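You operate a simulated robot arm through the tools that you are given. There is no shell and no other tool.

You run a simulated robot arm. Do the job below in one go: nothing can be reset, and whatever is moved stays where it is left.

Task
Grease the gate valve's stem, work the valve, and wipe its ledge clean.
Fine: half a turn of the stem grease cup; its hand knob half a turn open and shut again; rag into the oily rag bin. What is to be rubbed or washed off counts as gone when no trace of it is left.
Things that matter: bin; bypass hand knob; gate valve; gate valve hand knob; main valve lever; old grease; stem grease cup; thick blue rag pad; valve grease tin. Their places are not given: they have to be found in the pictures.

Only the result counts: the job must be done as asked and must still hold three seconds after the hand-in. Knocking over, shifting, dropping, spilling or breaking anything else fails it.

Robot
A 7-joint arm with a four-finger gripper, fixed in place. Base frame: the origin is on the floor under the middle of its stand, x ahead of it, y to its left, z up. Units: mm, rad, N and s.
It reaches about 1223 mm from its shoulder. Its first joint turns from -1.204 to 3.002 rad. Payload 3.67 kg.
The tool frame sits at the grasp point between the pads (the TCP): z along the fingers, y along the line on which they close. The tips reach 28 mm beyond it. The gripper opens to 112 mm; its body begins 73 mm behind the TCP.
Orientation is told as [roll, pitch, yaw] about the base's x, y, z axes, in that order, counted from this pose: with the fingers straight down and closing along the base's y, the tool's x points along the base's -x, its y along +y and its z along -z.

Tools
- The arm moves only by the tool step_arm. Its argument "rows" is a list of rows, each an object (a shift or turn left out is 0, a gripper value left out holds the last) with "rot": the turn, a rotation vector about the tool's x, y, z in units of 6 degrees (1.0 is 6 degrees), a list of three; "translation": the shift along the tool's x, y, z in units of 20 mm (1.0 is 20 mm), a list of three; "fingers": the finger opening in m, from 0 to 0.112. In form: [{"rot": [wx, wy, wz], "translation": [dx, dy, dz], "fingers": fingers}, ...]. A call has 1 to 20 rows; each row shifts and turns the commanded pose from where the row before left it, along the tool's axes as they then stand. A call with a number of a shift or a turn outside -1 to 1 is refused whole. Rows are played at 5 a second. More than 50 mm and 0.15 rad between two rows, or a gripper value outside its range, and nothing of the call is played. A pose out of reach is approached as far as the arm can. The call stops where the force on the tool passes 40 N (or 10 N more than at its start, if that is more) or the arm is blocked; 0.2 s more then pass. Each finger travels about 102.5 mm/s and halts on what it meets, pressing with about 36 N; the grip force reading is that of the motor and also rises with nothing between the fingers. The clock runs only during rows and for 0.2 s after the last one: add rows that do not move to give the fingers time. The reply holds the time, the measured pose of the TCP, the force on the tool along the base axes, the opening and the grip force, in the units named above and with some noise, with the torque about the TCP (base axes, N m) and any sound that the robot's microphone picked up.
- Cameras (640 x 400 px; columns grow to the right, rows downward): "scene" is fixed at [230.8, 648.2, 1533.7]; the picture's right is [-0.89, -0.46, 0.00], its down [-0.13, 0.25, -0.96] and it looks along [0.44, -0.85, -0.28] (base axes); focal length 341 px, centre (320, 200). "wrist" rides on the gripper at [60, -18, -104] in the tool frame; the picture's right is [0.29, 0.96, 0.00], its down [-0.80, 0.24, -0.55] and it looks along [-0.53, 0.16, 0.83] (tool axes); focal length 234 px, centre (320, 200).
- snapshot(camera): a new picture of that camera. It takes no simulated time.
- slide_trunk(by): slides the trunk up (or, below 0, down) by that many mm; the arm rides with it, the base frame stays. It gives what a move gives, with no picture.
- probe_pixels(camera, pixels): for up to 12 pixels [column, row] of the newest picture of that camera ("zoom" is the newest enlarged one), the place [x, y, z] in the base frame of the surface seen there, good to about 3 mm, but the place of the scene camera against the robot may be out by one fixed shift of up to 18 mm in any direction. It takes no simulated time.
- inspect(camera, box): a new picture of the part [left, top, right, bottom] of that camera's present view, enlarged. It takes no simulated time.
- close_job(): hands the job in; it is judged then, once.

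Leave the gripper open and the arm clear of the work at the hand-in unless told otherwise.

The tools are called after ">>>" as name(argument=value, ...) on one line, values as JSON. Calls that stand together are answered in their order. step_arm: Moves the arm, as the interface text tells. Its arguments: {"type":"object","properties":{"rows":{"type":"array","items":{"type":"object","properties":{"rot":{"type":"array","items":{"type":"number"}},"translation":{"type":"array","items":{"type":"number"}},"fingers":{"type":"number"}}}}},"required":["rows"]} The other tools are called the same way: slide_trunk (by) moves the trunk up or down; snapshot (camera) takes a picture; probe_pixels (camera, pixels) gives the place of the surface under pixels of a picture; inspect (camera, box) takes an enlarged picture of a part of a camera's view; close_job () hands the job in.

At the start:

```text
t: 0.0
eef_pos: [598.5, -208.5, 1376.2]
orientation: [-0.001, 0.0, 0.0]
wrist_force: [-0.4, -0.8, 0.1]
torque: [0.0, 0.01, -0.01]
width: 111.9
gripper_force: 0.1
trunk travel left (down, up): [-725.0, 115.0]
```

scene: 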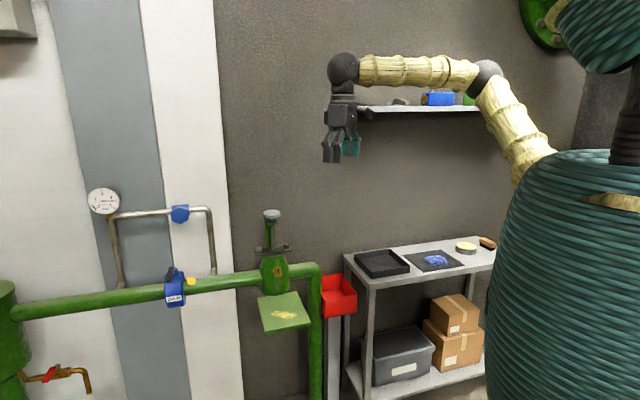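
wrist: 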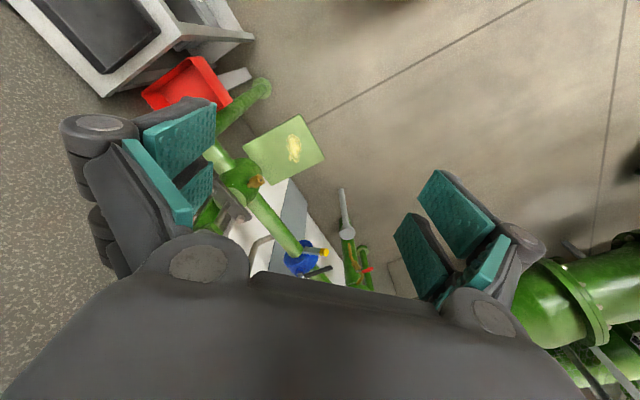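

I see the valve on the green pipe (around 272,260), the ledge with yellow grease (283,315), a red bin (338,295), and a blue rag on the shelf (435,260). First I take enlarged views.

>>> inspect(camera="scene", box=[220, 195, 380, 345])

>>> inspect(camera="scene", box=[340, 220, 500, 320])

>>> inspect(camera="scene", box=[80, 170, 240, 320])

```text
2.67 times, centred on (300, 270) of scene
```

zoom: 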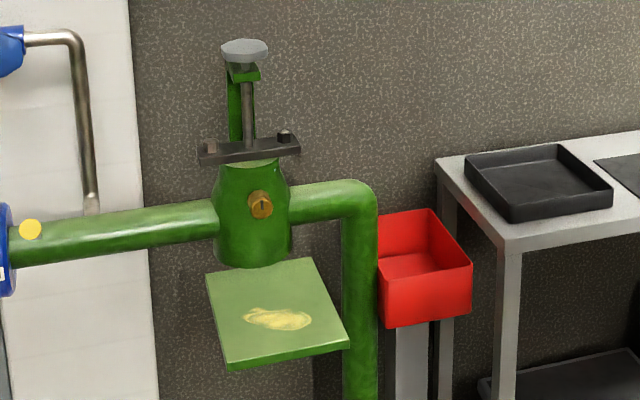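

```text
4.00 times, centred on (420, 270) of scene
```

zoom: 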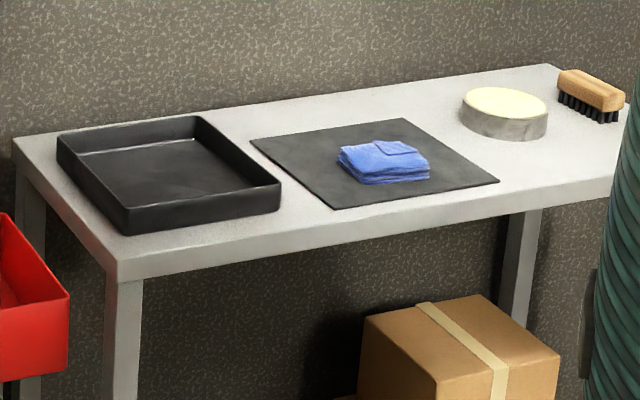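

```text
2.67 times, centred on (160, 245) of scene
```

zoom: 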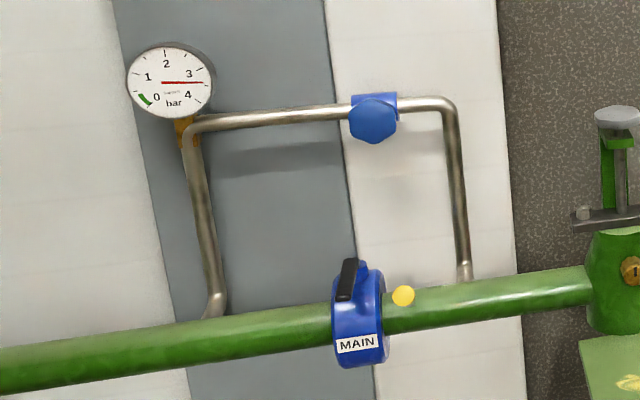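

I look closer at the valve top, the brass fitting and the bypass/main handles.

>>> inspect(camera="scene", box=[248, 200, 304, 240])

>>> inspect(camera="scene", box=[244, 235, 324, 285])

>>> inspect(camera="scene", box=[150, 260, 214, 310])

>>> inspect(camera="scene", box=[80, 180, 128, 220])

>>> inspect(camera="scene", box=[0, 340, 100, 400])

```text
10.00 times, centred on (276, 220) of scene
```

zoom: 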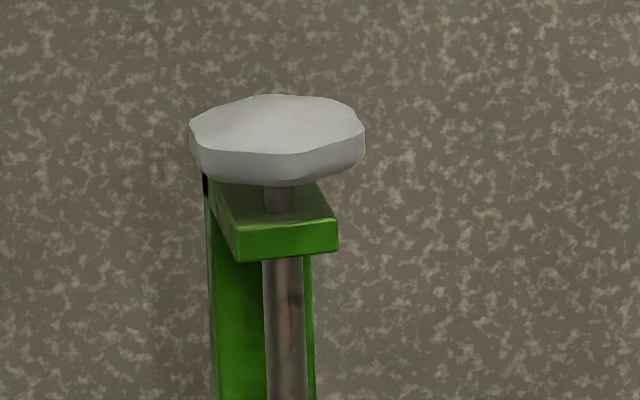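

```text
8.00 times, centred on (284, 260) of scene
```

zoom: 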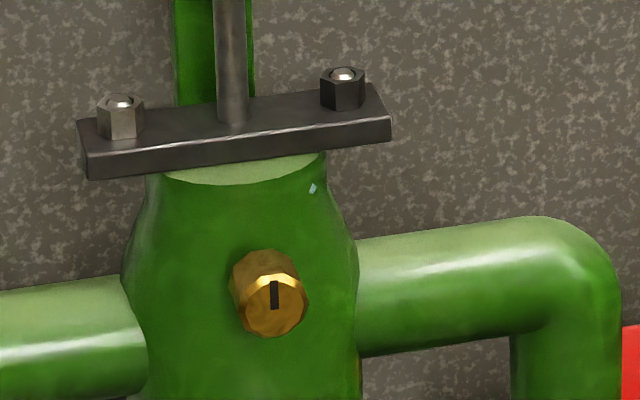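

```text
8.00 times, centred on (182, 285) of scene
```

zoom: 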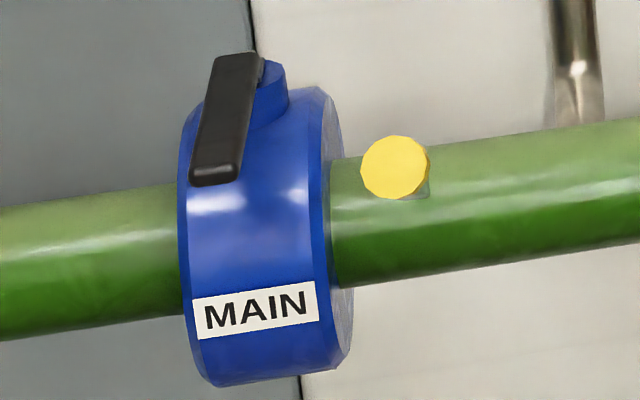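

```text
10.00 times, centred on (104, 200) of scene
```

zoom: 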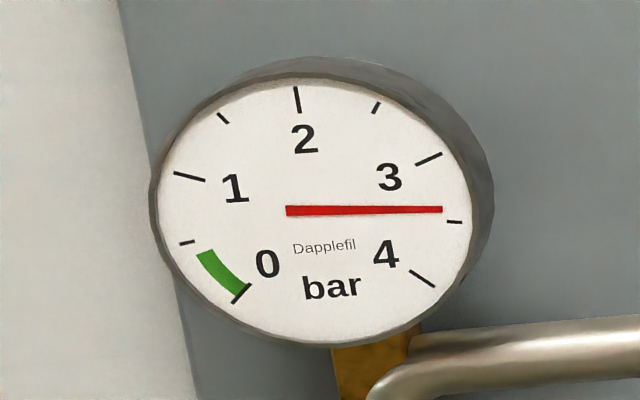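

```text
6.40 times, centred on (50, 370) of scene
```

zoom: 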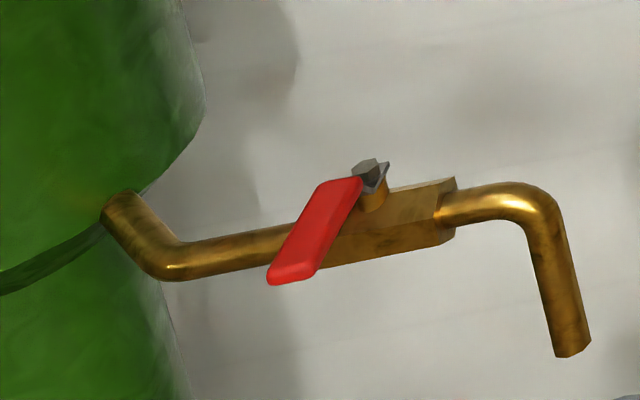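

I look at the possible bins, the upper shelf, the crate's label, and the rest.

>>> inspect(camera="scene", box=[380, 80, 490, 120])

>>> inspect(camera="scene", box=[340, 320, 460, 400])

>>> inspect(camera="scene", box=[305, 265, 385, 325])

>>> inspect(camera="scene", box=[250, 285, 322, 335])

>>> inspect(camera="scene", box=[400, 235, 500, 285])

>>> inspect(camera="scene", box=[155, 195, 219, 235])

```text
5.82 times, centred on (435, 100) of scene
```

zoom: 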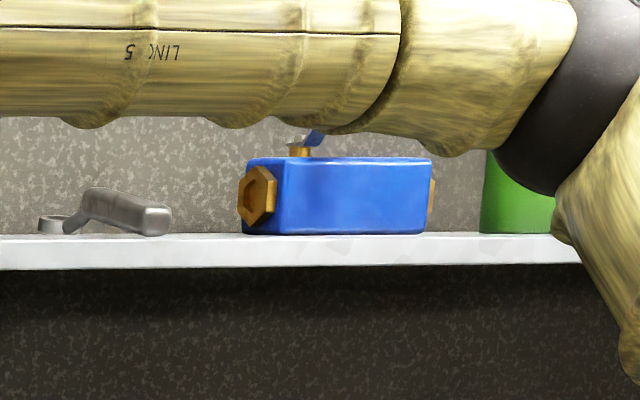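

```text
5.00 times, centred on (400, 360) of scene
```

zoom: 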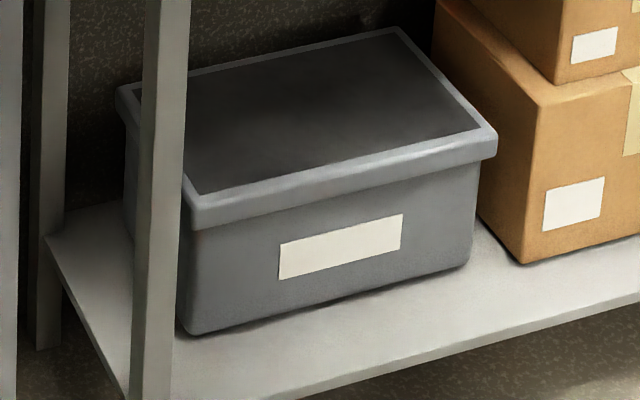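

```text
6.67 times, centred on (345, 295) of scene
```

zoom: 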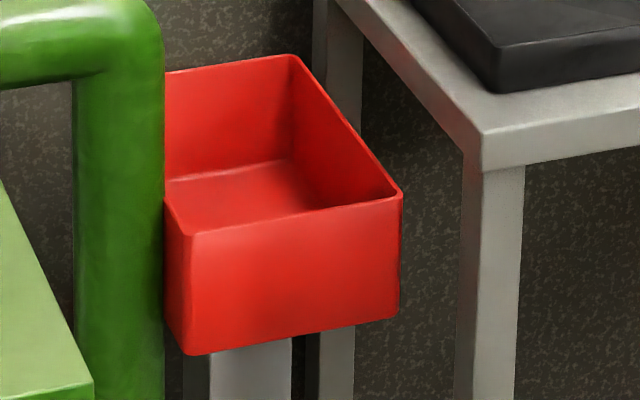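

```text
8.00 times, centred on (286, 310) of scene
```

zoom: 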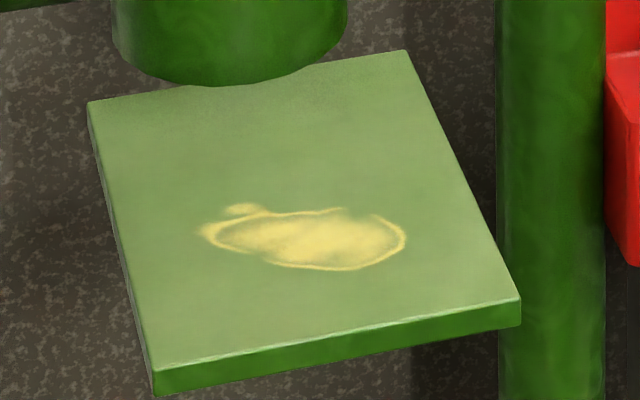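

```text
6.40 times, centred on (450, 260) of scene
```

zoom: 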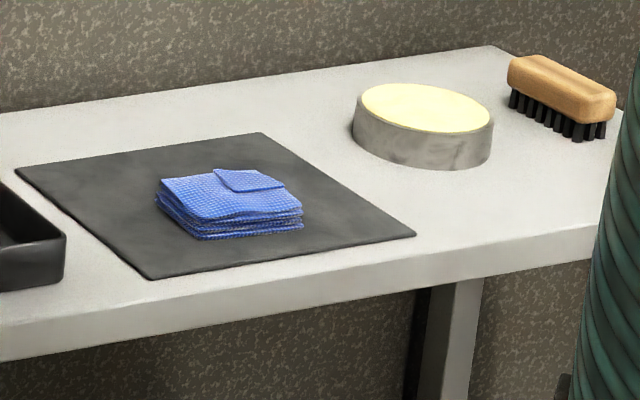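

```text
10.00 times, centred on (187, 215) of scene
```

zoom: 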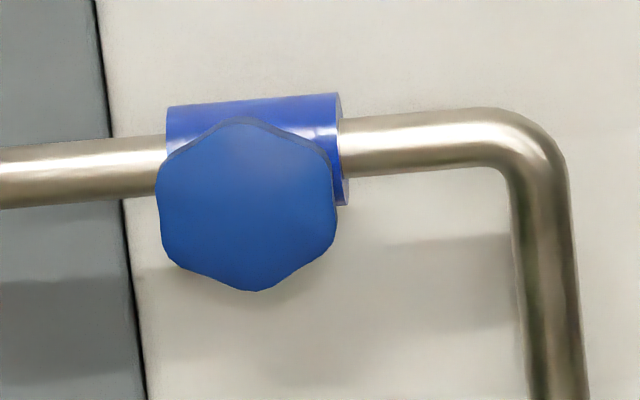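

I now probe places: valve knob, grease cup, ledge corners, grease, bin, and rag. One enlarged picture at a time for accuracy, but first on the plain scene picture.

>>> snapshot(camera="scene")

>>> probe_pixels(camera="scene", pixels=[[272, 213], [283, 315], [260, 299], [296, 292], [311, 322], [267, 333], [278, 271], [336, 280], [323, 283], [345, 282], [435, 260], [466, 246]])

>>> probe_pixels(camera="scene", pixels=[[179, 213], [173, 270], [176, 284], [192, 281], [240, 283], [305, 268], [318, 330], [380, 263], [405, 268], [268, 250], [256, 252], [289, 247]])

```text
taken
```

scene: 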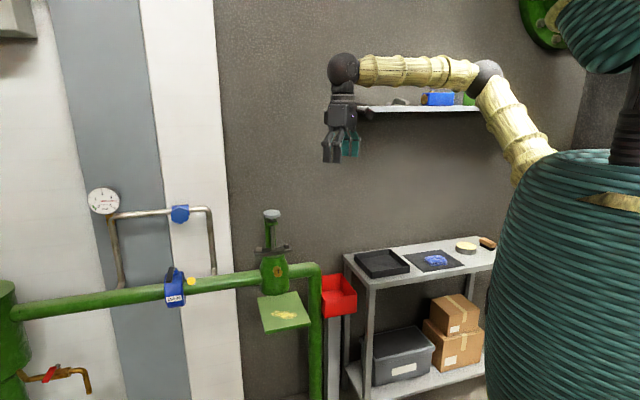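

```text
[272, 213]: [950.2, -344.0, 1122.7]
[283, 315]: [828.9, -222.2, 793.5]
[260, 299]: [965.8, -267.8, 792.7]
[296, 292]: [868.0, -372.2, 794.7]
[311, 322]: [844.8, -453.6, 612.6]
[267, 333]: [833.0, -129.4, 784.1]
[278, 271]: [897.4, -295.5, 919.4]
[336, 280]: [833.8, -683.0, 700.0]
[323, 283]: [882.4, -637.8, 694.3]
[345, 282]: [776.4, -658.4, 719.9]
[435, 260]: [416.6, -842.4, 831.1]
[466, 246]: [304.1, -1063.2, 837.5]
```

```text
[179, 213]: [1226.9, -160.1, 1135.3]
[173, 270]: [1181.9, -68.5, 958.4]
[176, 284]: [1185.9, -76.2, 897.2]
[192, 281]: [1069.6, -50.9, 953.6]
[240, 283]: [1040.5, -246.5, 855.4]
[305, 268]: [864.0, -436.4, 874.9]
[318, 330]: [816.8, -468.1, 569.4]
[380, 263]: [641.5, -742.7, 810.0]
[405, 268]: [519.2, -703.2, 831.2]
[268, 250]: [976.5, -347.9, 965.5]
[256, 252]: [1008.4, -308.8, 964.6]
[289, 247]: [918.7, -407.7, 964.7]
```

Now precise probing in enlarged pictures, starting with the ledge.

>>> inspect(camera="scene", box=[250, 285, 322, 335])

>>> probe_pixels(camera="zoom", pixels=[[95, 105], [400, 57], [512, 298], [160, 360], [320, 240], [205, 228], [400, 240], [330, 265], [300, 212], [245, 208], [230, 78], [360, 240]])

>>> inspect(camera="scene", box=[244, 235, 324, 285])

>>> probe_pixels(camera="zoom", pixels=[[274, 297], [255, 315], [295, 290], [274, 325], [275, 272], [236, 275], [240, 60], [235, 170], [130, 310], [350, 310], [235, 230], [240, 370]])

>>> inspect(camera="scene", box=[248, 200, 304, 240])

>>> probe_pixels(camera="zoom", pixels=[[275, 120], [200, 130], [355, 130], [275, 100], [280, 148], [280, 165], [200, 155], [355, 150], [290, 210], [290, 240], [285, 320], [230, 320]])

```text
8.00 times, centred on (286, 310) of scene
```

zoom: 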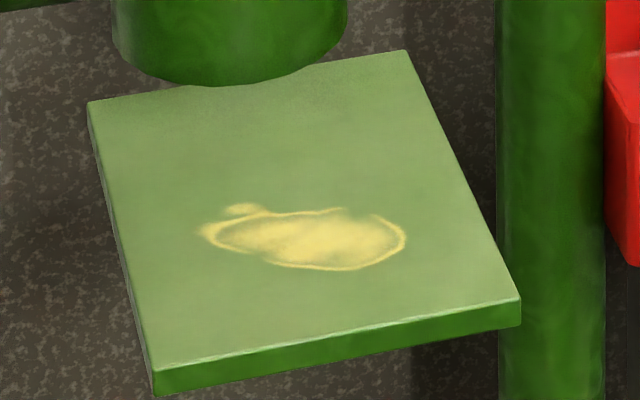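

```text
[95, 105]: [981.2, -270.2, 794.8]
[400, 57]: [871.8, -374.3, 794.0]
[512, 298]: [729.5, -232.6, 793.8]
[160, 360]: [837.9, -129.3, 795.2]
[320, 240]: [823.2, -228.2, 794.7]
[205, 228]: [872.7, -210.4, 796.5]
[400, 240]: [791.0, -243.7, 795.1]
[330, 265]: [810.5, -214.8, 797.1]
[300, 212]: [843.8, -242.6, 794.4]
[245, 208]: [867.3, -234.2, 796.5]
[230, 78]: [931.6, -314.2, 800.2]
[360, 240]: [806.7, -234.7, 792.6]
```

```text
8.00 times, centred on (284, 260) of scene
```

zoom: 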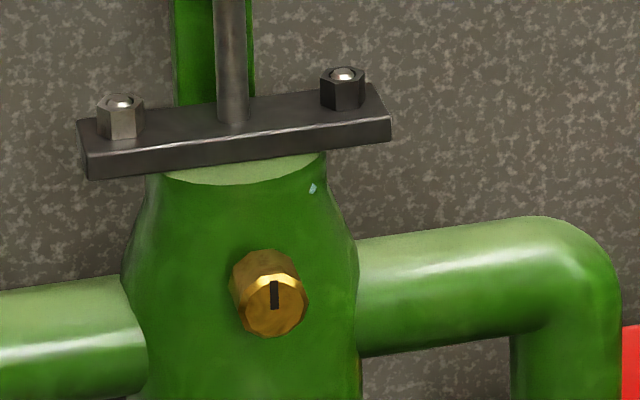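

```text
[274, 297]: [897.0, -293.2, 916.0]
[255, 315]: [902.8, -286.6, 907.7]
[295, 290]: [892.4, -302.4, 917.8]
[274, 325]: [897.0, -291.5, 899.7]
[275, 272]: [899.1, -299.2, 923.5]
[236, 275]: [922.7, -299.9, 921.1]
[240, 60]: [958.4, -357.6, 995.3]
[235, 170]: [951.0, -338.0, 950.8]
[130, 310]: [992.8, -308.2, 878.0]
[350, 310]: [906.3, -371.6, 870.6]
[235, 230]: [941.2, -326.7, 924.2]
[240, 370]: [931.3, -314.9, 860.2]
```

```text
10.00 times, centred on (276, 220) of scene
```

zoom: 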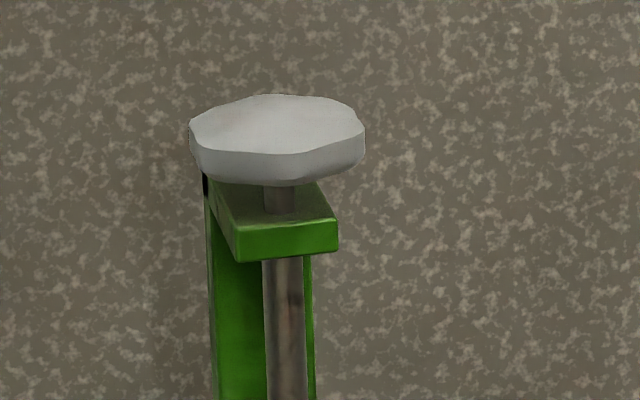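

```text
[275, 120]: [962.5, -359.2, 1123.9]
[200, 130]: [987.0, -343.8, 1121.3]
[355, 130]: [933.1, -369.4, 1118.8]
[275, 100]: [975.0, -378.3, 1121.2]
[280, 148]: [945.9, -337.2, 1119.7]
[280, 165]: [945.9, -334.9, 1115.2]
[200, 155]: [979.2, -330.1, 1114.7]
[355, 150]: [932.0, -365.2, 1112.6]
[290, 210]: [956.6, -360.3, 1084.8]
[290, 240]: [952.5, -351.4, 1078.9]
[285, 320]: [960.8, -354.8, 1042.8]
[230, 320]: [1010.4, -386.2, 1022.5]
```

The pipe runs along about (-0.72,-0.69), and the valve faces along about (-0.71, 0.71). The hand knob centre is near (960,-357,1122), the grease cup face near (897,-293,912), and the ledge top at z≈795. I move the arm toward the valve, staying high, for an accurate wrist-camera view.

>>> step_arm(rows=[{"translation": [-1, -0.4, 0], "fingers": 0.112}, {"translation": [-1, -0.4, 0]}, {"translation": [-1, -0.4, 0]}, {"translation": [-1, -0.4, 0]}, {"translation": [-1, -0.4, 0]}, {"translation": [-1, -0.4, 0]}, {"translation": [-1, -0.4, 0]}, {"translation": [-1, -0.4, 0]}, {"translation": [-1, -0.4, 0]}, {"translation": [-1, -0.4, 0]}, {"translation": [-1, -0.4, 0]}])

>>> snapshot(camera="wrist")

>>> snapshot(camera="scene")

```text
t: 2.4
eef_pos: [819.8, -296.9, 1377.2]
orientation: [-0.001, 0.002, 0.001]
wrist_force: [1.0, 0.1, -0.2]
torque: [-0.01, 0.0, 0.0]
width: 111.9
gripper_force: 0.1
trunk travel left (down, up): [-725.0, 115.0]
```

```text
taken
```

wrist: 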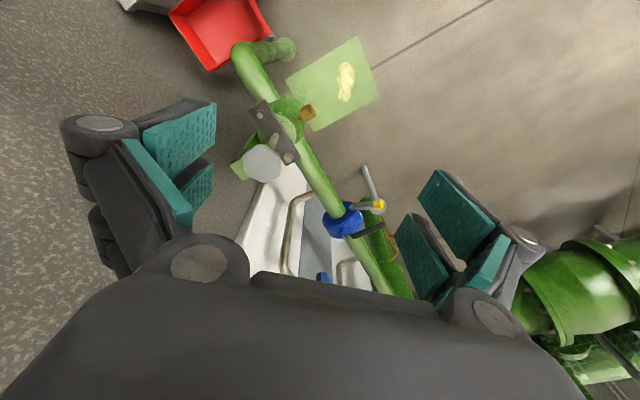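

```text
taken
```

scene: 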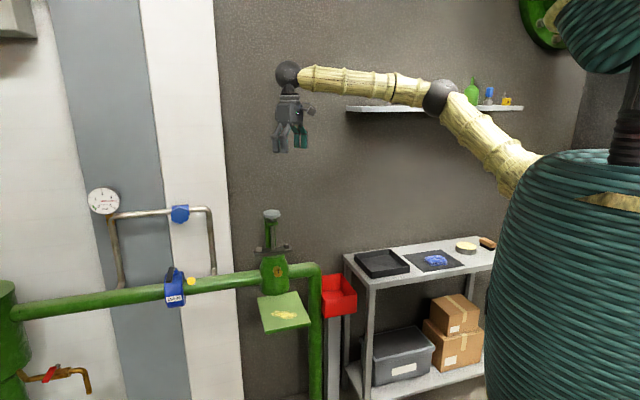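

The wrist picture shows the knob at (262,162), ledge at (335,85), main valve at (342,218). I probe these to compare with the scene camera.

>>> inspect(camera="wrist", box=[220, 30, 400, 250])

>>> probe_pixels(camera="wrist", pixels=[[262, 162], [246, 160], [279, 164], [264, 146], [262, 178], [356, 42], [380, 98], [318, 130], [346, 80], [308, 108], [288, 72], [215, 30]])

>>> inspect(camera="wrist", box=[230, 90, 330, 190])

```text
1.82 times, centred on (310, 140) of wrist
```

zoom: 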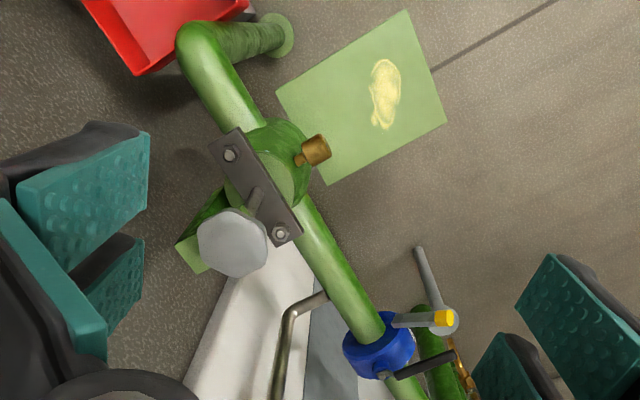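

```text
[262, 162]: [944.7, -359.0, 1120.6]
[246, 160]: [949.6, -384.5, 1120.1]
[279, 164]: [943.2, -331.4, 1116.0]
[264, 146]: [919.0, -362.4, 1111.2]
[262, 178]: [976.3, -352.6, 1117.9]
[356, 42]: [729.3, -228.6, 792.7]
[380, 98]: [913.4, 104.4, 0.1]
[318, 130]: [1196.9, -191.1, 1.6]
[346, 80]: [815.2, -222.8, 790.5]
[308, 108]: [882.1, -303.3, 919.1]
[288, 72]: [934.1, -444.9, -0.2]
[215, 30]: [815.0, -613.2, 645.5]
```

```text
4.00 times, centred on (280, 140) of wrist
```

zoom: 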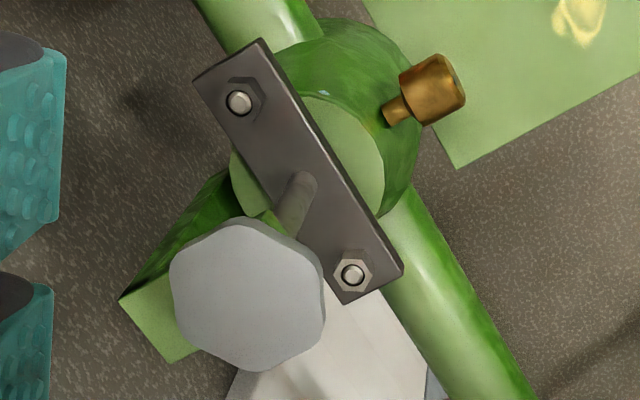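

I probe the zoomed wrist picture: knob outline, cup, stem, yoke.

>>> probe_pixels(camera="zoom", pixels=[[247, 295], [176, 290], [320, 296], [245, 224], [247, 364], [165, 340], [125, 300], [440, 85], [420, 115], [455, 65], [392, 112], [460, 100]])

>>> probe_pixels(camera="zoom", pixels=[[238, 102], [353, 275], [290, 215], [305, 180], [265, 45], [400, 265], [200, 75], [345, 300], [190, 350], [400, 140], [350, 130], [240, 210]])

```text
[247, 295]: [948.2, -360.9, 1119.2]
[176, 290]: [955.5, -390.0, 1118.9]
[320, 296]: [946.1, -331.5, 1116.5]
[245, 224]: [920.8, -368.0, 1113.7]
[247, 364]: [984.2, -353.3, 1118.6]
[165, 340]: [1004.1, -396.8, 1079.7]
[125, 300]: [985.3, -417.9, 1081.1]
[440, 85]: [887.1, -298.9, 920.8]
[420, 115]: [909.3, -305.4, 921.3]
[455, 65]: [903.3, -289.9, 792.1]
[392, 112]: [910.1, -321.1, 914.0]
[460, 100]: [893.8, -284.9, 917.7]
```

```text
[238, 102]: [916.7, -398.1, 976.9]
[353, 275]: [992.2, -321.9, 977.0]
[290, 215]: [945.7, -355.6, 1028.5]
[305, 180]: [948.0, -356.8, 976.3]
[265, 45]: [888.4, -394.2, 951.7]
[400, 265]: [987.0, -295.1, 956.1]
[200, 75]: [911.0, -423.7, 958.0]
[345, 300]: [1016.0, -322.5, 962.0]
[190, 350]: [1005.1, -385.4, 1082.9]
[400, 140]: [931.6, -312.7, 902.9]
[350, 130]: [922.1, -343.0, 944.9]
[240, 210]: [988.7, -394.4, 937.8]
```

The wrist camera agrees with the scene camera to within a few mm. It puts the stem axis at about (954.5,-360), the knob top at z≈1119 and the cup axis along (-0.71,0.71) at z≈908. First job is the grease cup: I back off to a clear spot, turn the hand -45° in yaw, then check.

>>> step_arm(rows=[{"translation": [1, 1, 0]}, {"translation": [1, 1, 0]}, {"translation": [1, 1, 0]}, {"translation": [1, 1, 0]}, {"translation": [1, 1, 0]}, {"translation": [1, 1, 0]}, {"translation": [1, 1, 0]}, {"translation": [0, 1, 0]}, {"translation": [0, 1, 0]}, {"translation": [0, 1, 0]}, {"rot": [0, 0, 0.9375]}, {"rot": [0, 0, 0.9375]}, {"rot": [0, 0, 0.9375]}, {"rot": [0, 0, 0.9375]}, {"rot": [0, 0, 0.9375]}, {"rot": [0, 0, 0.9375]}, {"rot": [0, 0, 0.9375]}, {"rot": [0, 0, 0.9375]}])

```text
t: 6.2
eef_pos: [679.6, -96.6, 1379.4]
orientation: [0.0, 0.001, -0.787]
wrist_force: [0.3, 0.0, -0.2]
torque: [0.01, -0.01, 0.01]
width: 112.0
gripper_force: 0.1
trunk travel left (down, up): [-725.0, 115.0]
```

Yaw is -45° as wanted. Now I tip the hand so that the fingers point horizontally toward the valve.

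>>> step_arm(rows=[{"rot": [0, -1, 0]}, {"rot": [0, -1, 0]}, {"rot": [0, -1, 0]}, {"rot": [0, -1, 0]}, {"rot": [0, -1, 0]}, {"rot": [0, -1, 0]}, {"rot": [0, -1, 0]}, {"rot": [0, -1, 0]}, {"rot": [0, -1, 0]}, {"rot": [0, -1, 0]}, {"rot": [0, -1, 0]}, {"rot": [0, -1, 0]}, {"rot": [0, -1, 0]}, {"rot": [0, -1, 0]}, {"rot": [0, -1, 0]}])

>>> snapshot(camera="wrist")

>>> snapshot(camera="scene")

```text
t: 9.4
eef_pos: [678.2, -94.9, 1378.8]
orientation: [3.116, -1.568, 2.384]
wrist_force: [0.5, 0.3, 0.7]
torque: [0.0, 0.01, -0.01]
width: 112.1
gripper_force: 0.1
trunk travel left (down, up): [-725.0, 115.0]
```

```text
taken
```

wrist: 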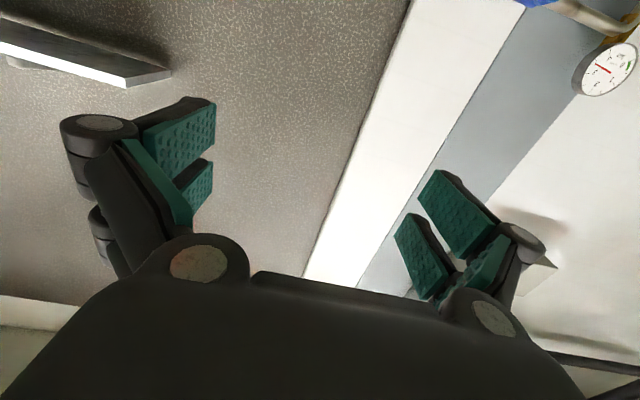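

```text
taken
```

scene: 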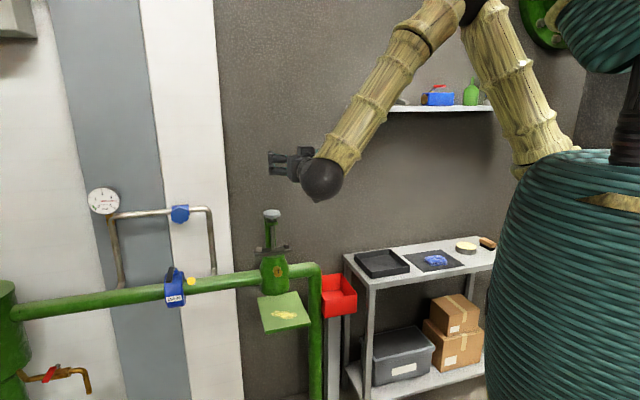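

The hand is level and points at the valve. I now lower the trunk instead of the arm, first by 300 mm.

>>> slide_trunk(by=-300)

>>> snapshot(camera="scene")

>>> snapshot(camera="wrist")

```text
t: 12.4
eef_pos: [678.1, -96.2, 1078.4]
orientation: [1.451, -1.571, -2.236]
wrist_force: [0.5, 0.8, -0.4]
torque: [-0.05, 0.01, 0.03]
width: 112.0
gripper_force: 0.1
trunk travel left (down, up): [-425.0, 415.0]
```

```text
taken
```

scene: 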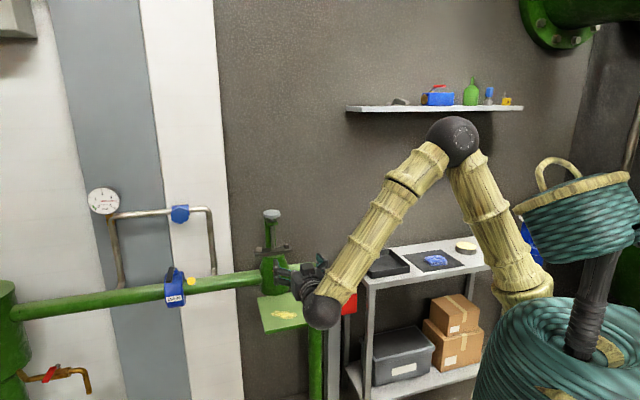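

```text
taken
```

wrist: 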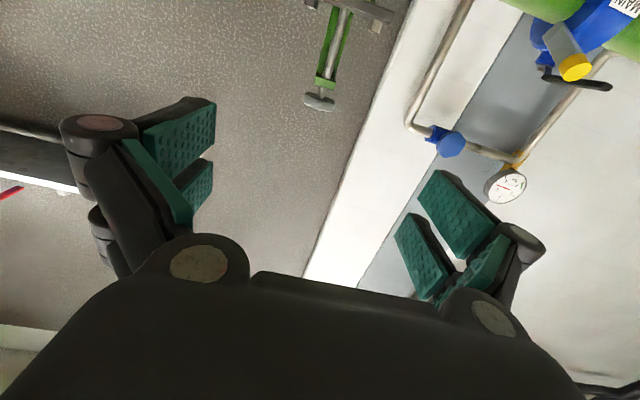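

Everything is clear; lower the trunk another 170 mm so that the hand is at cup height (z≈908).

>>> slide_trunk(by=-170)

>>> snapshot(camera="scene")

>>> snapshot(camera="wrist")

```text
t: 14.3
eef_pos: [678.4, -94.7, 908.8]
orientation: [1.497, -1.57, -2.281]
wrist_force: [-0.8, 0.3, -0.1]
torque: [0.0, -0.01, 0.01]
width: 111.8
gripper_force: 0.1
trunk travel left (down, up): [-255.0, 585.0]
```

```text
taken
```

scene: 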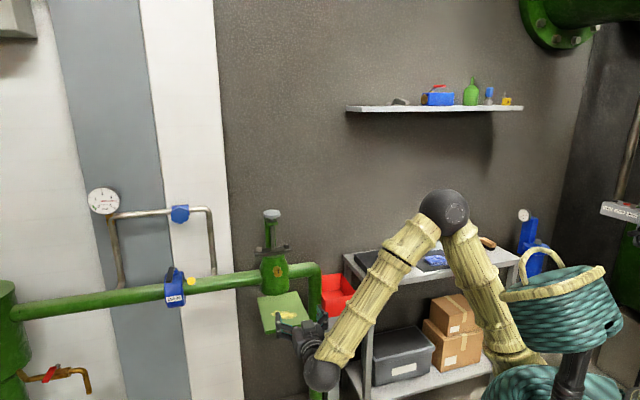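

```text
taken
```

wrist: 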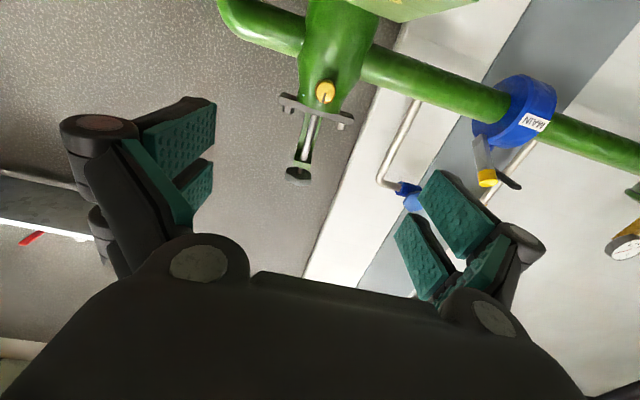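

The cup shows at (325,92) in the wrist picture. I enlarge and probe it.

>>> inspect(camera="wrist", box=[285, 60, 365, 120])

>>> probe_pixels(camera="zoom", pixels=[[325, 240], [300, 250], [345, 235], [325, 210], [325, 275], [310, 270], [350, 190], [290, 200], [250, 150], [400, 150], [320, 120], [310, 330]])

```text
6.67 times, centred on (325, 90) of wrist
```

zoom: 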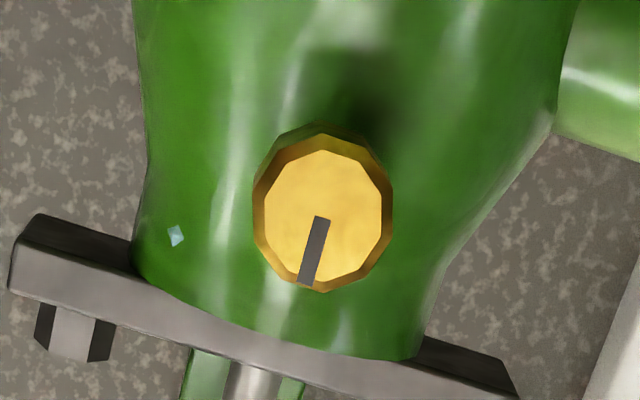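

```text
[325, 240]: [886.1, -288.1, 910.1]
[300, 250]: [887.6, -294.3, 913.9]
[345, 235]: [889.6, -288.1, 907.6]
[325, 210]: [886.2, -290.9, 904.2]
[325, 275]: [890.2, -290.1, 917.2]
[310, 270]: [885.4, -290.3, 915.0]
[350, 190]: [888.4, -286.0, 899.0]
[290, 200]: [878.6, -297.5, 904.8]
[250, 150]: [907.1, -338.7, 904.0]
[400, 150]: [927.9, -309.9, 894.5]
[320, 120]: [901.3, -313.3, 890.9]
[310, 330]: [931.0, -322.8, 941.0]
```

The cup face carries an index mark, now pointing up; the face centre is near (886,-291,906), on the axis through the stem. I roll the hand -90° about its own axis so there is room for +180° (clockwise, screwing in). I also narrow the fingers to 70 mm, line up with the axis and go a little closer.

>>> step_arm(rows=[{"rot": [0, 0, -1], "fingers": 0.07}, {"rot": [0, 0, -1]}, {"rot": [0, 0, -1]}, {"rot": [0, 0, -1]}, {"rot": [0, 0, -1]}, {"rot": [0, 0, -1]}, {"rot": [0, 0, -1]}, {"rot": [0, 0, -1]}, {"rot": [0, 0, -1]}, {"rot": [0, 0, -1]}, {"rot": [0, 0, -1]}, {"rot": [0, 0, -1]}, {"rot": [0, 0, -1]}, {"rot": [0, 0, -1]}, {"rot": [0, 0, -1]}, {"translation": [-0.4, 0.14, 1]}, {"translation": [0, 0, 1]}, {"translation": [0, 0, 1]}, {"translation": [0, 0, 1]}])

>>> snapshot(camera="wrist")

>>> snapshot(camera="scene")

```text
t: 18.3
eef_pos: [740.8, -147.9, 905.8]
orientation: [-1.57, 0.0, 0.784]
wrist_force: [0.2, -0.1, 0.3]
torque: [-0.05, 0.04, 0.0]
width: 69.8
gripper_force: 0.1
trunk travel left (down, up): [-255.0, 585.0]
```

```text
taken
```

wrist: 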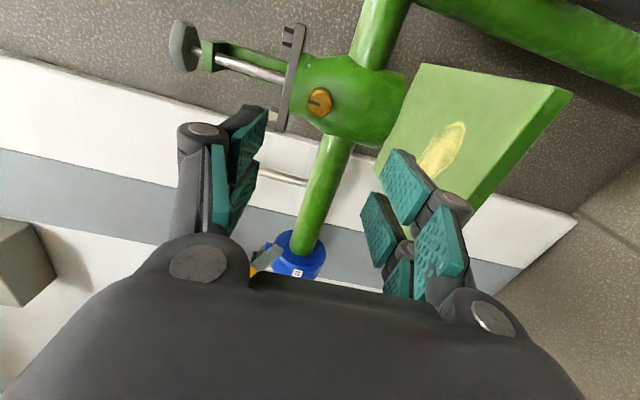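

```text
taken
```

scene: 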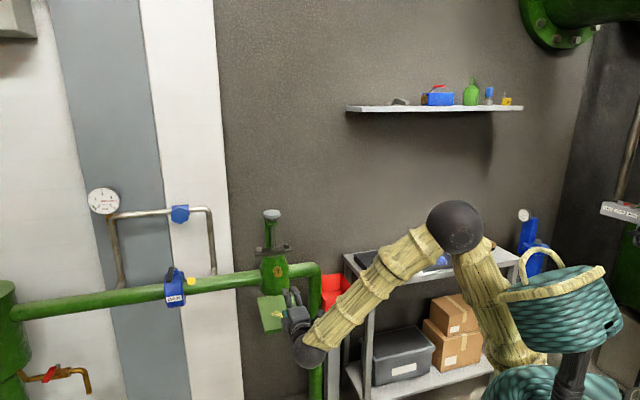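

The hand is well aligned (u error ≈ 1 mm). I probe the elbow and forearm to see how far they are from the table and bin, and the cup for a final check.

>>> probe_pixels(camera="scene", pixels=[[455, 226], [410, 265], [350, 315], [308, 350], [490, 300], [298, 318]])

>>> inspect(camera="wrist", box=[280, 70, 360, 130])

>>> probe_pixels(camera="zoom", pixels=[[340, 250], [325, 235], [300, 270], [320, 180], [320, 310], [270, 250]])

```text
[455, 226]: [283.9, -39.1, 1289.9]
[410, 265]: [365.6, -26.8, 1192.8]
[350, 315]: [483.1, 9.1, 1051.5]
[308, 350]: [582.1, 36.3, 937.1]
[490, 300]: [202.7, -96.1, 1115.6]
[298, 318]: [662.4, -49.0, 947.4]
```

```text
6.67 times, centred on (320, 100) of wrist
```

zoom: 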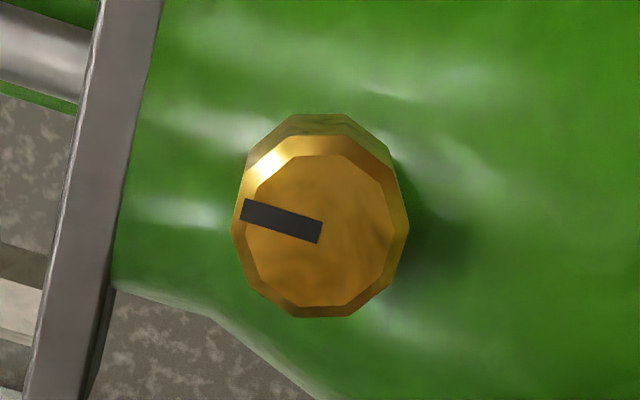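

```text
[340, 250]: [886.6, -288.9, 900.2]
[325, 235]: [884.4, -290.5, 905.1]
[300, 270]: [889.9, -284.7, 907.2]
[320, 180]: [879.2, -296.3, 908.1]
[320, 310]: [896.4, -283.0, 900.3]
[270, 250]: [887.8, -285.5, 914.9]
```

The elbow is far from the table (at about (284,-39,1290)). The cup axis is at z≈905.5. I advance 215 mm so the pads lie over the cup.

>>> step_arm(rows=[{"translation": [0, 0, 1]}, {"translation": [0, 0, 1]}, {"translation": [0, 0, 1]}, {"translation": [0, 0, 1]}, {"translation": [0, 0, 1]}, {"translation": [0, 0, 1]}, {"translation": [0, 0, 1]}, {"translation": [0, 0, 1]}, {"translation": [-0.05, 0, 0.6]}, {"translation": [0, 0, 0.6]}])

>>> snapshot(camera="wrist")

>>> snapshot(camera="scene")

```text
t: 20.5
eef_pos: [872.3, -276.8, 904.5]
orientation: [-1.57, 0.001, 0.784]
wrist_force: [-0.6, 0.5, 0.6]
torque: [-0.05, -0.02, -0.01]
width: 70.0
gripper_force: 0.0
trunk travel left (down, up): [-255.0, 585.0]
```

```text
taken
```

wrist: 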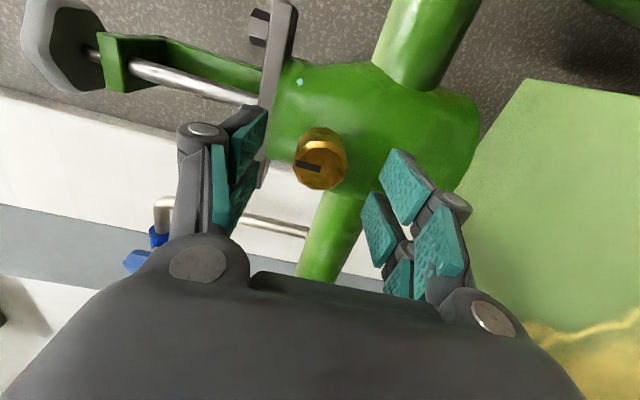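

```text
taken
```

scene: 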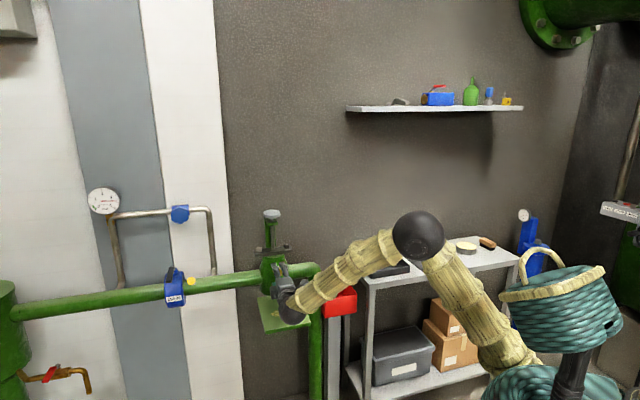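

The cup is between the fingers, now 20 mm before the pads. I advance 30 mm more.

>>> step_arm(rows=[{"translation": [0, -0.05, 0.5]}, {"translation": [0, 0, 0.5]}, {"translation": [0, 0, 0.5]}])

>>> inspect(camera="wrist", box=[200, 80, 440, 230])

>>> inspect(camera="scene", box=[244, 235, 340, 325])

```text
t: 21.3
eef_pos: [892.7, -296.9, 905.5]
orientation: [-1.571, 0.002, 0.787]
wrist_force: [-0.2, 0.2, -0.1]
torque: [0.04, 0.01, 0.01]
width: 70.5
gripper_force: 0.1
trunk travel left (down, up): [-255.0, 585.0]
```

```text
2.67 times, centred on (320, 155) of wrist
```

zoom: 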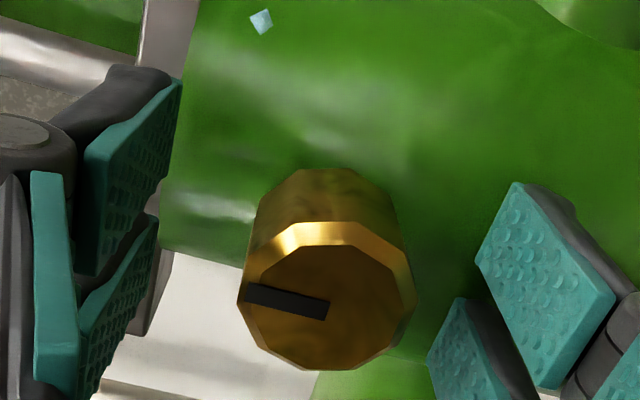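

```text
4.44 times, centred on (292, 280) of scene
```

zoom: 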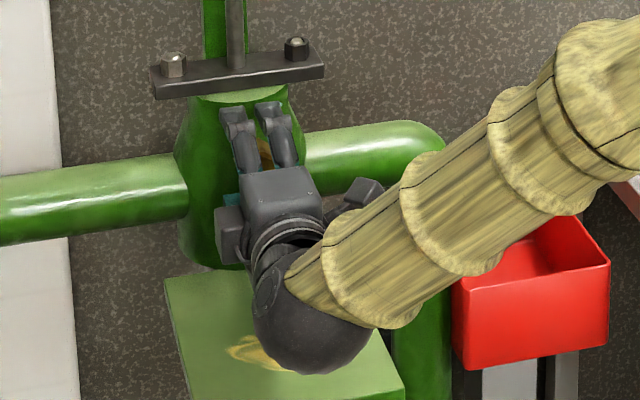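

Before gripping I test in free air whether the hand can roll the full +180°. I back off 40 mm and roll.

>>> step_arm(rows=[{"translation": [0, 0, -1]}, {"translation": [0, 0, -1]}, {"rot": [0, 0, 1]}, {"rot": [0, 0, 1]}, {"rot": [0, 0, 1]}, {"rot": [0, 0, 1]}, {"rot": [0, 0, 1]}, {"rot": [0, 0, 1]}, {"rot": [0, 0, 1]}, {"rot": [0, 0, 1]}, {"rot": [0, 0, 1]}, {"rot": [0, 0, 1]}, {"rot": [0, 0, 1]}, {"rot": [0, 0, 1]}, {"rot": [0, 0, 1]}, {"rot": [0, 0, 1]}, {"rot": [0, 0, 1]}])

>>> step_arm(rows=[{"rot": [0, 0, 1]}, {"rot": [0, 0, 1]}, {"rot": [0, 0, 1]}, {"rot": [0, 0, 1]}, {"rot": [0, 0, 1]}, {"rot": [0, 0, 1]}, {"rot": [0, 0, 1]}, {"rot": [0, 0, 1]}, {"rot": [0, 0, 1]}, {"rot": [0, 0, 1]}, {"rot": [0, 0, 1]}, {"rot": [0, 0, 1]}, {"rot": [0, 0, 1]}, {"rot": [0, 0, 1]}, {"rot": [0, 0, 1]}])

>>> snapshot(camera="scene")

```text
t: 24.9
eef_pos: [864.8, -269.3, 905.9]
orientation: [1.647, -1.569, -2.433]
wrist_force: [0.2, 0.1, -0.3]
torque: [-0.06, 0.03, -0.01]
width: 70.0
gripper_force: 0.1
trunk travel left (down, up): [-255.0, 585.0]
```

```text
t: 28.1
eef_pos: [864.8, -269.7, 906.8]
orientation: [1.572, 0.003, -2.356]
wrist_force: [0.9, 0.5, 0.7]
torque: [0.0, -0.03, 0.01]
width: 69.9
gripper_force: 0.1
trunk travel left (down, up): [-255.0, 585.0]
```

```text
taken
```

scene: 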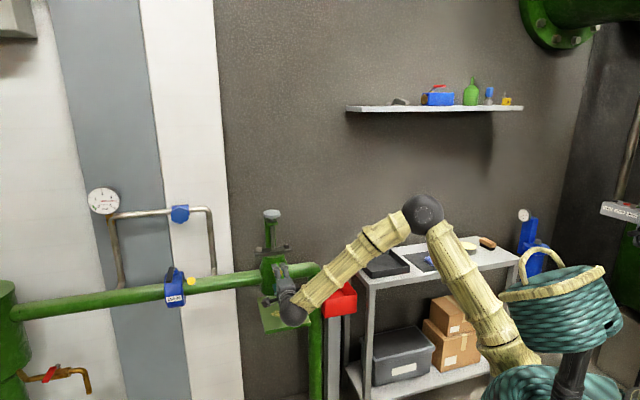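

The full half turn is in range. I roll back -180° and return to the cup.

>>> step_arm(rows=[{"rot": [0, 0, -1]}, {"rot": [0, 0, -1]}, {"rot": [0, 0, -1]}, {"rot": [0, 0, -1]}, {"rot": [0, 0, -1]}, {"rot": [0, 0, -1]}, {"rot": [0, 0, -1]}, {"rot": [0, 0, -1]}, {"rot": [0, 0, -1]}, {"rot": [0, 0, -1]}, {"rot": [0, 0, -1]}, {"rot": [0, 0, -1]}, {"rot": [0, 0, -1]}, {"rot": [0, 0, -1]}, {"rot": [0, 0, -1]}])

>>> step_arm(rows=[{"rot": [0, 0, -1]}, {"rot": [0, 0, -1]}, {"rot": [0, 0, -1]}, {"rot": [0, 0, -1]}, {"rot": [0, 0, -1]}, {"rot": [0, 0, -1]}, {"rot": [0, 0, -1]}, {"rot": [0, 0, -1]}, {"rot": [0, 0, -1]}, {"rot": [0, 0, -1]}, {"rot": [0, 0, -1]}, {"rot": [0, 0, -1]}, {"rot": [0, 0, -1]}, {"rot": [0, 0, -1]}, {"rot": [0, 0, -1]}, {"translation": [0, 0, 0.5]}, {"translation": [0, 0, 0.5]}, {"translation": [0, 0, 0.5]}, {"translation": [0, 0, 0.5]}])

```text
t: 31.3
eef_pos: [864.9, -270.4, 906.3]
orientation: [-0.602, -1.571, -0.183]
wrist_force: [1.0, 0.0, 1.0]
torque: [-0.02, -0.02, 0.03]
width: 70.1
gripper_force: 0.0
trunk travel left (down, up): [-255.0, 585.0]
```

```text
t: 35.5
eef_pos: [886.7, -346.2, 907.1]
orientation: [-1.508, -0.074, 0.735]
wrist_force: [-14.5, 13.8, -4.9]
torque: [0.51, 0.68, 0.06]
width: 86.0
gripper_force: 7.2
trunk travel left (down, up): [-255.0, 585.0]
stopped in row 19: the arm was blocked; the commanded pose is now the measured one
```

The arm stopped, blocked, and the hand is off to the side by about 38 mm. I look before doing anything.

>>> snapshot(camera="wrist")

>>> snapshot(camera="scene")

>>> inspect(camera="scene", box=[244, 235, 340, 325])

```text
taken
```

wrist: 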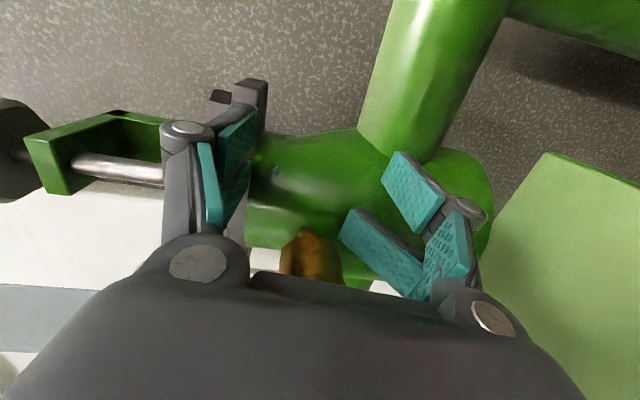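

```text
taken
```

scene: 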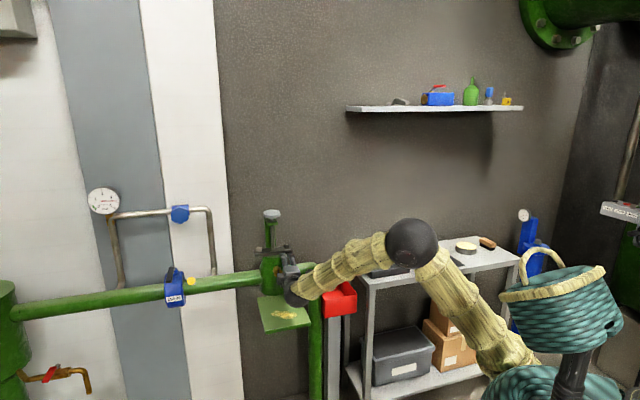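

```text
4.44 times, centred on (292, 280) of scene
```

zoom: 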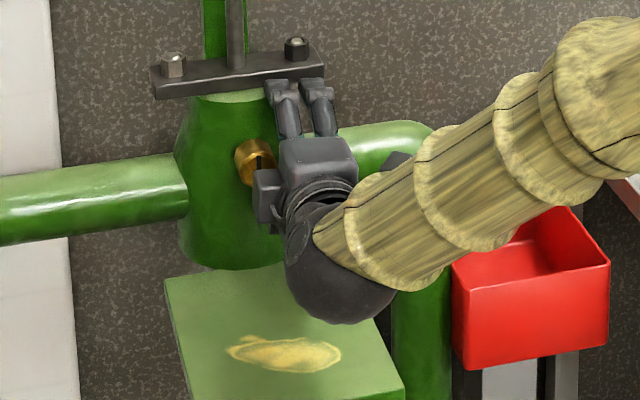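

The hand slid to the right of the cup and its fingers met the valve body; the cup mark still points up and nothing looks moved. I back straight out along the hand's axis.

>>> step_arm(rows=[{"translation": [0, 0, -0.5]}, {"translation": [0, 0, -0.5]}, {"translation": [0, 0, -0.5]}, {"translation": [0, 0, -0.5]}])

>>> snapshot(camera="wrist")

>>> inspect(camera="scene", box=[244, 235, 340, 325])

```text
t: 36.7
eef_pos: [855.1, -352.7, 896.1]
orientation: [-1.467, -0.101, 0.693]
wrist_force: [0.2, -0.4, -0.3]
torque: [0.0, 0.02, -0.01]
width: 69.8
gripper_force: 0.1
trunk travel left (down, up): [-255.0, 585.0]
stopped in row 4: the arm was blocked; the commanded pose is now the measured one
```

```text
taken
```

wrist: 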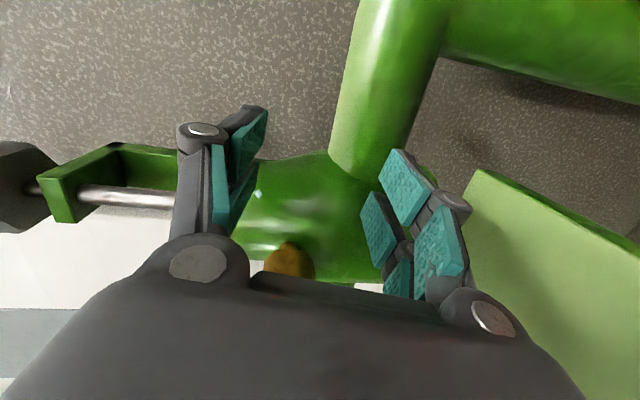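

```text
4.44 times, centred on (292, 280) of scene
```

zoom: 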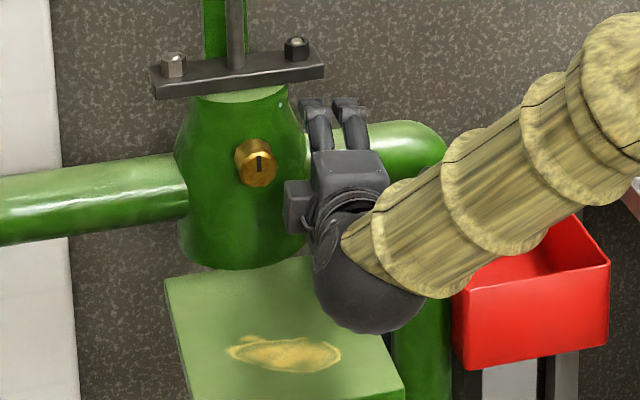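

The hand is free now (forces ~0), but the arm reports blocked and drifts sideways, so some joint is probably at its limit. I look at the whole arm and probe its links.

>>> snapshot(camera="scene")

>>> probe_pixels(camera="scene", pixels=[[405, 245], [375, 260], [345, 275], [315, 292], [325, 303], [295, 280], [470, 320], [500, 360], [440, 270]])

```text
taken
```

scene: 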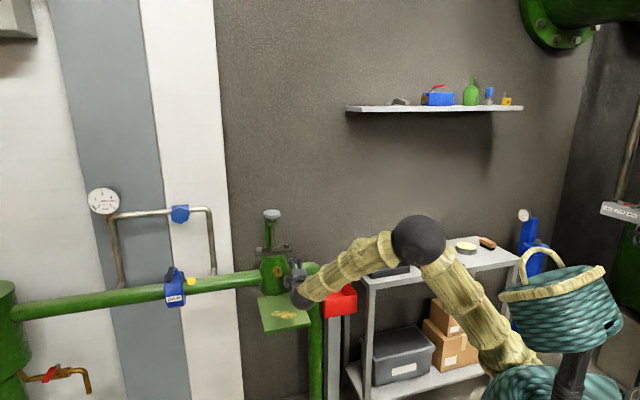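

```text
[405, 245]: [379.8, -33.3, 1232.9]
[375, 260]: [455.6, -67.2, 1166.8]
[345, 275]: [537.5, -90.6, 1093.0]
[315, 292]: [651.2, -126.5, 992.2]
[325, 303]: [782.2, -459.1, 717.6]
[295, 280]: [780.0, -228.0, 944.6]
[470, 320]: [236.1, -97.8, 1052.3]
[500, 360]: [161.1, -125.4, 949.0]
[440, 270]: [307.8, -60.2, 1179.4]
```

No contact on the tool, so a wrist joint is likely at its limit in this roll. I roll the hand back a little (+18°) and see whether it tracks again.

>>> step_arm(rows=[{"rot": [0, 0, 1]}, {"rot": [0, 0, 1]}, {"rot": [0, 0, 1]}])

```text
t: 37.5
eef_pos: [856.2, -349.0, 896.6]
orientation: [-1.461, -0.41, 0.663]
wrist_force: [-6.0, 1.4, -1.2]
torque: [0.02, 0.22, 0.13]
width: 71.0
gripper_force: 0.9
trunk travel left (down, up): [-255.0, 585.0]
```

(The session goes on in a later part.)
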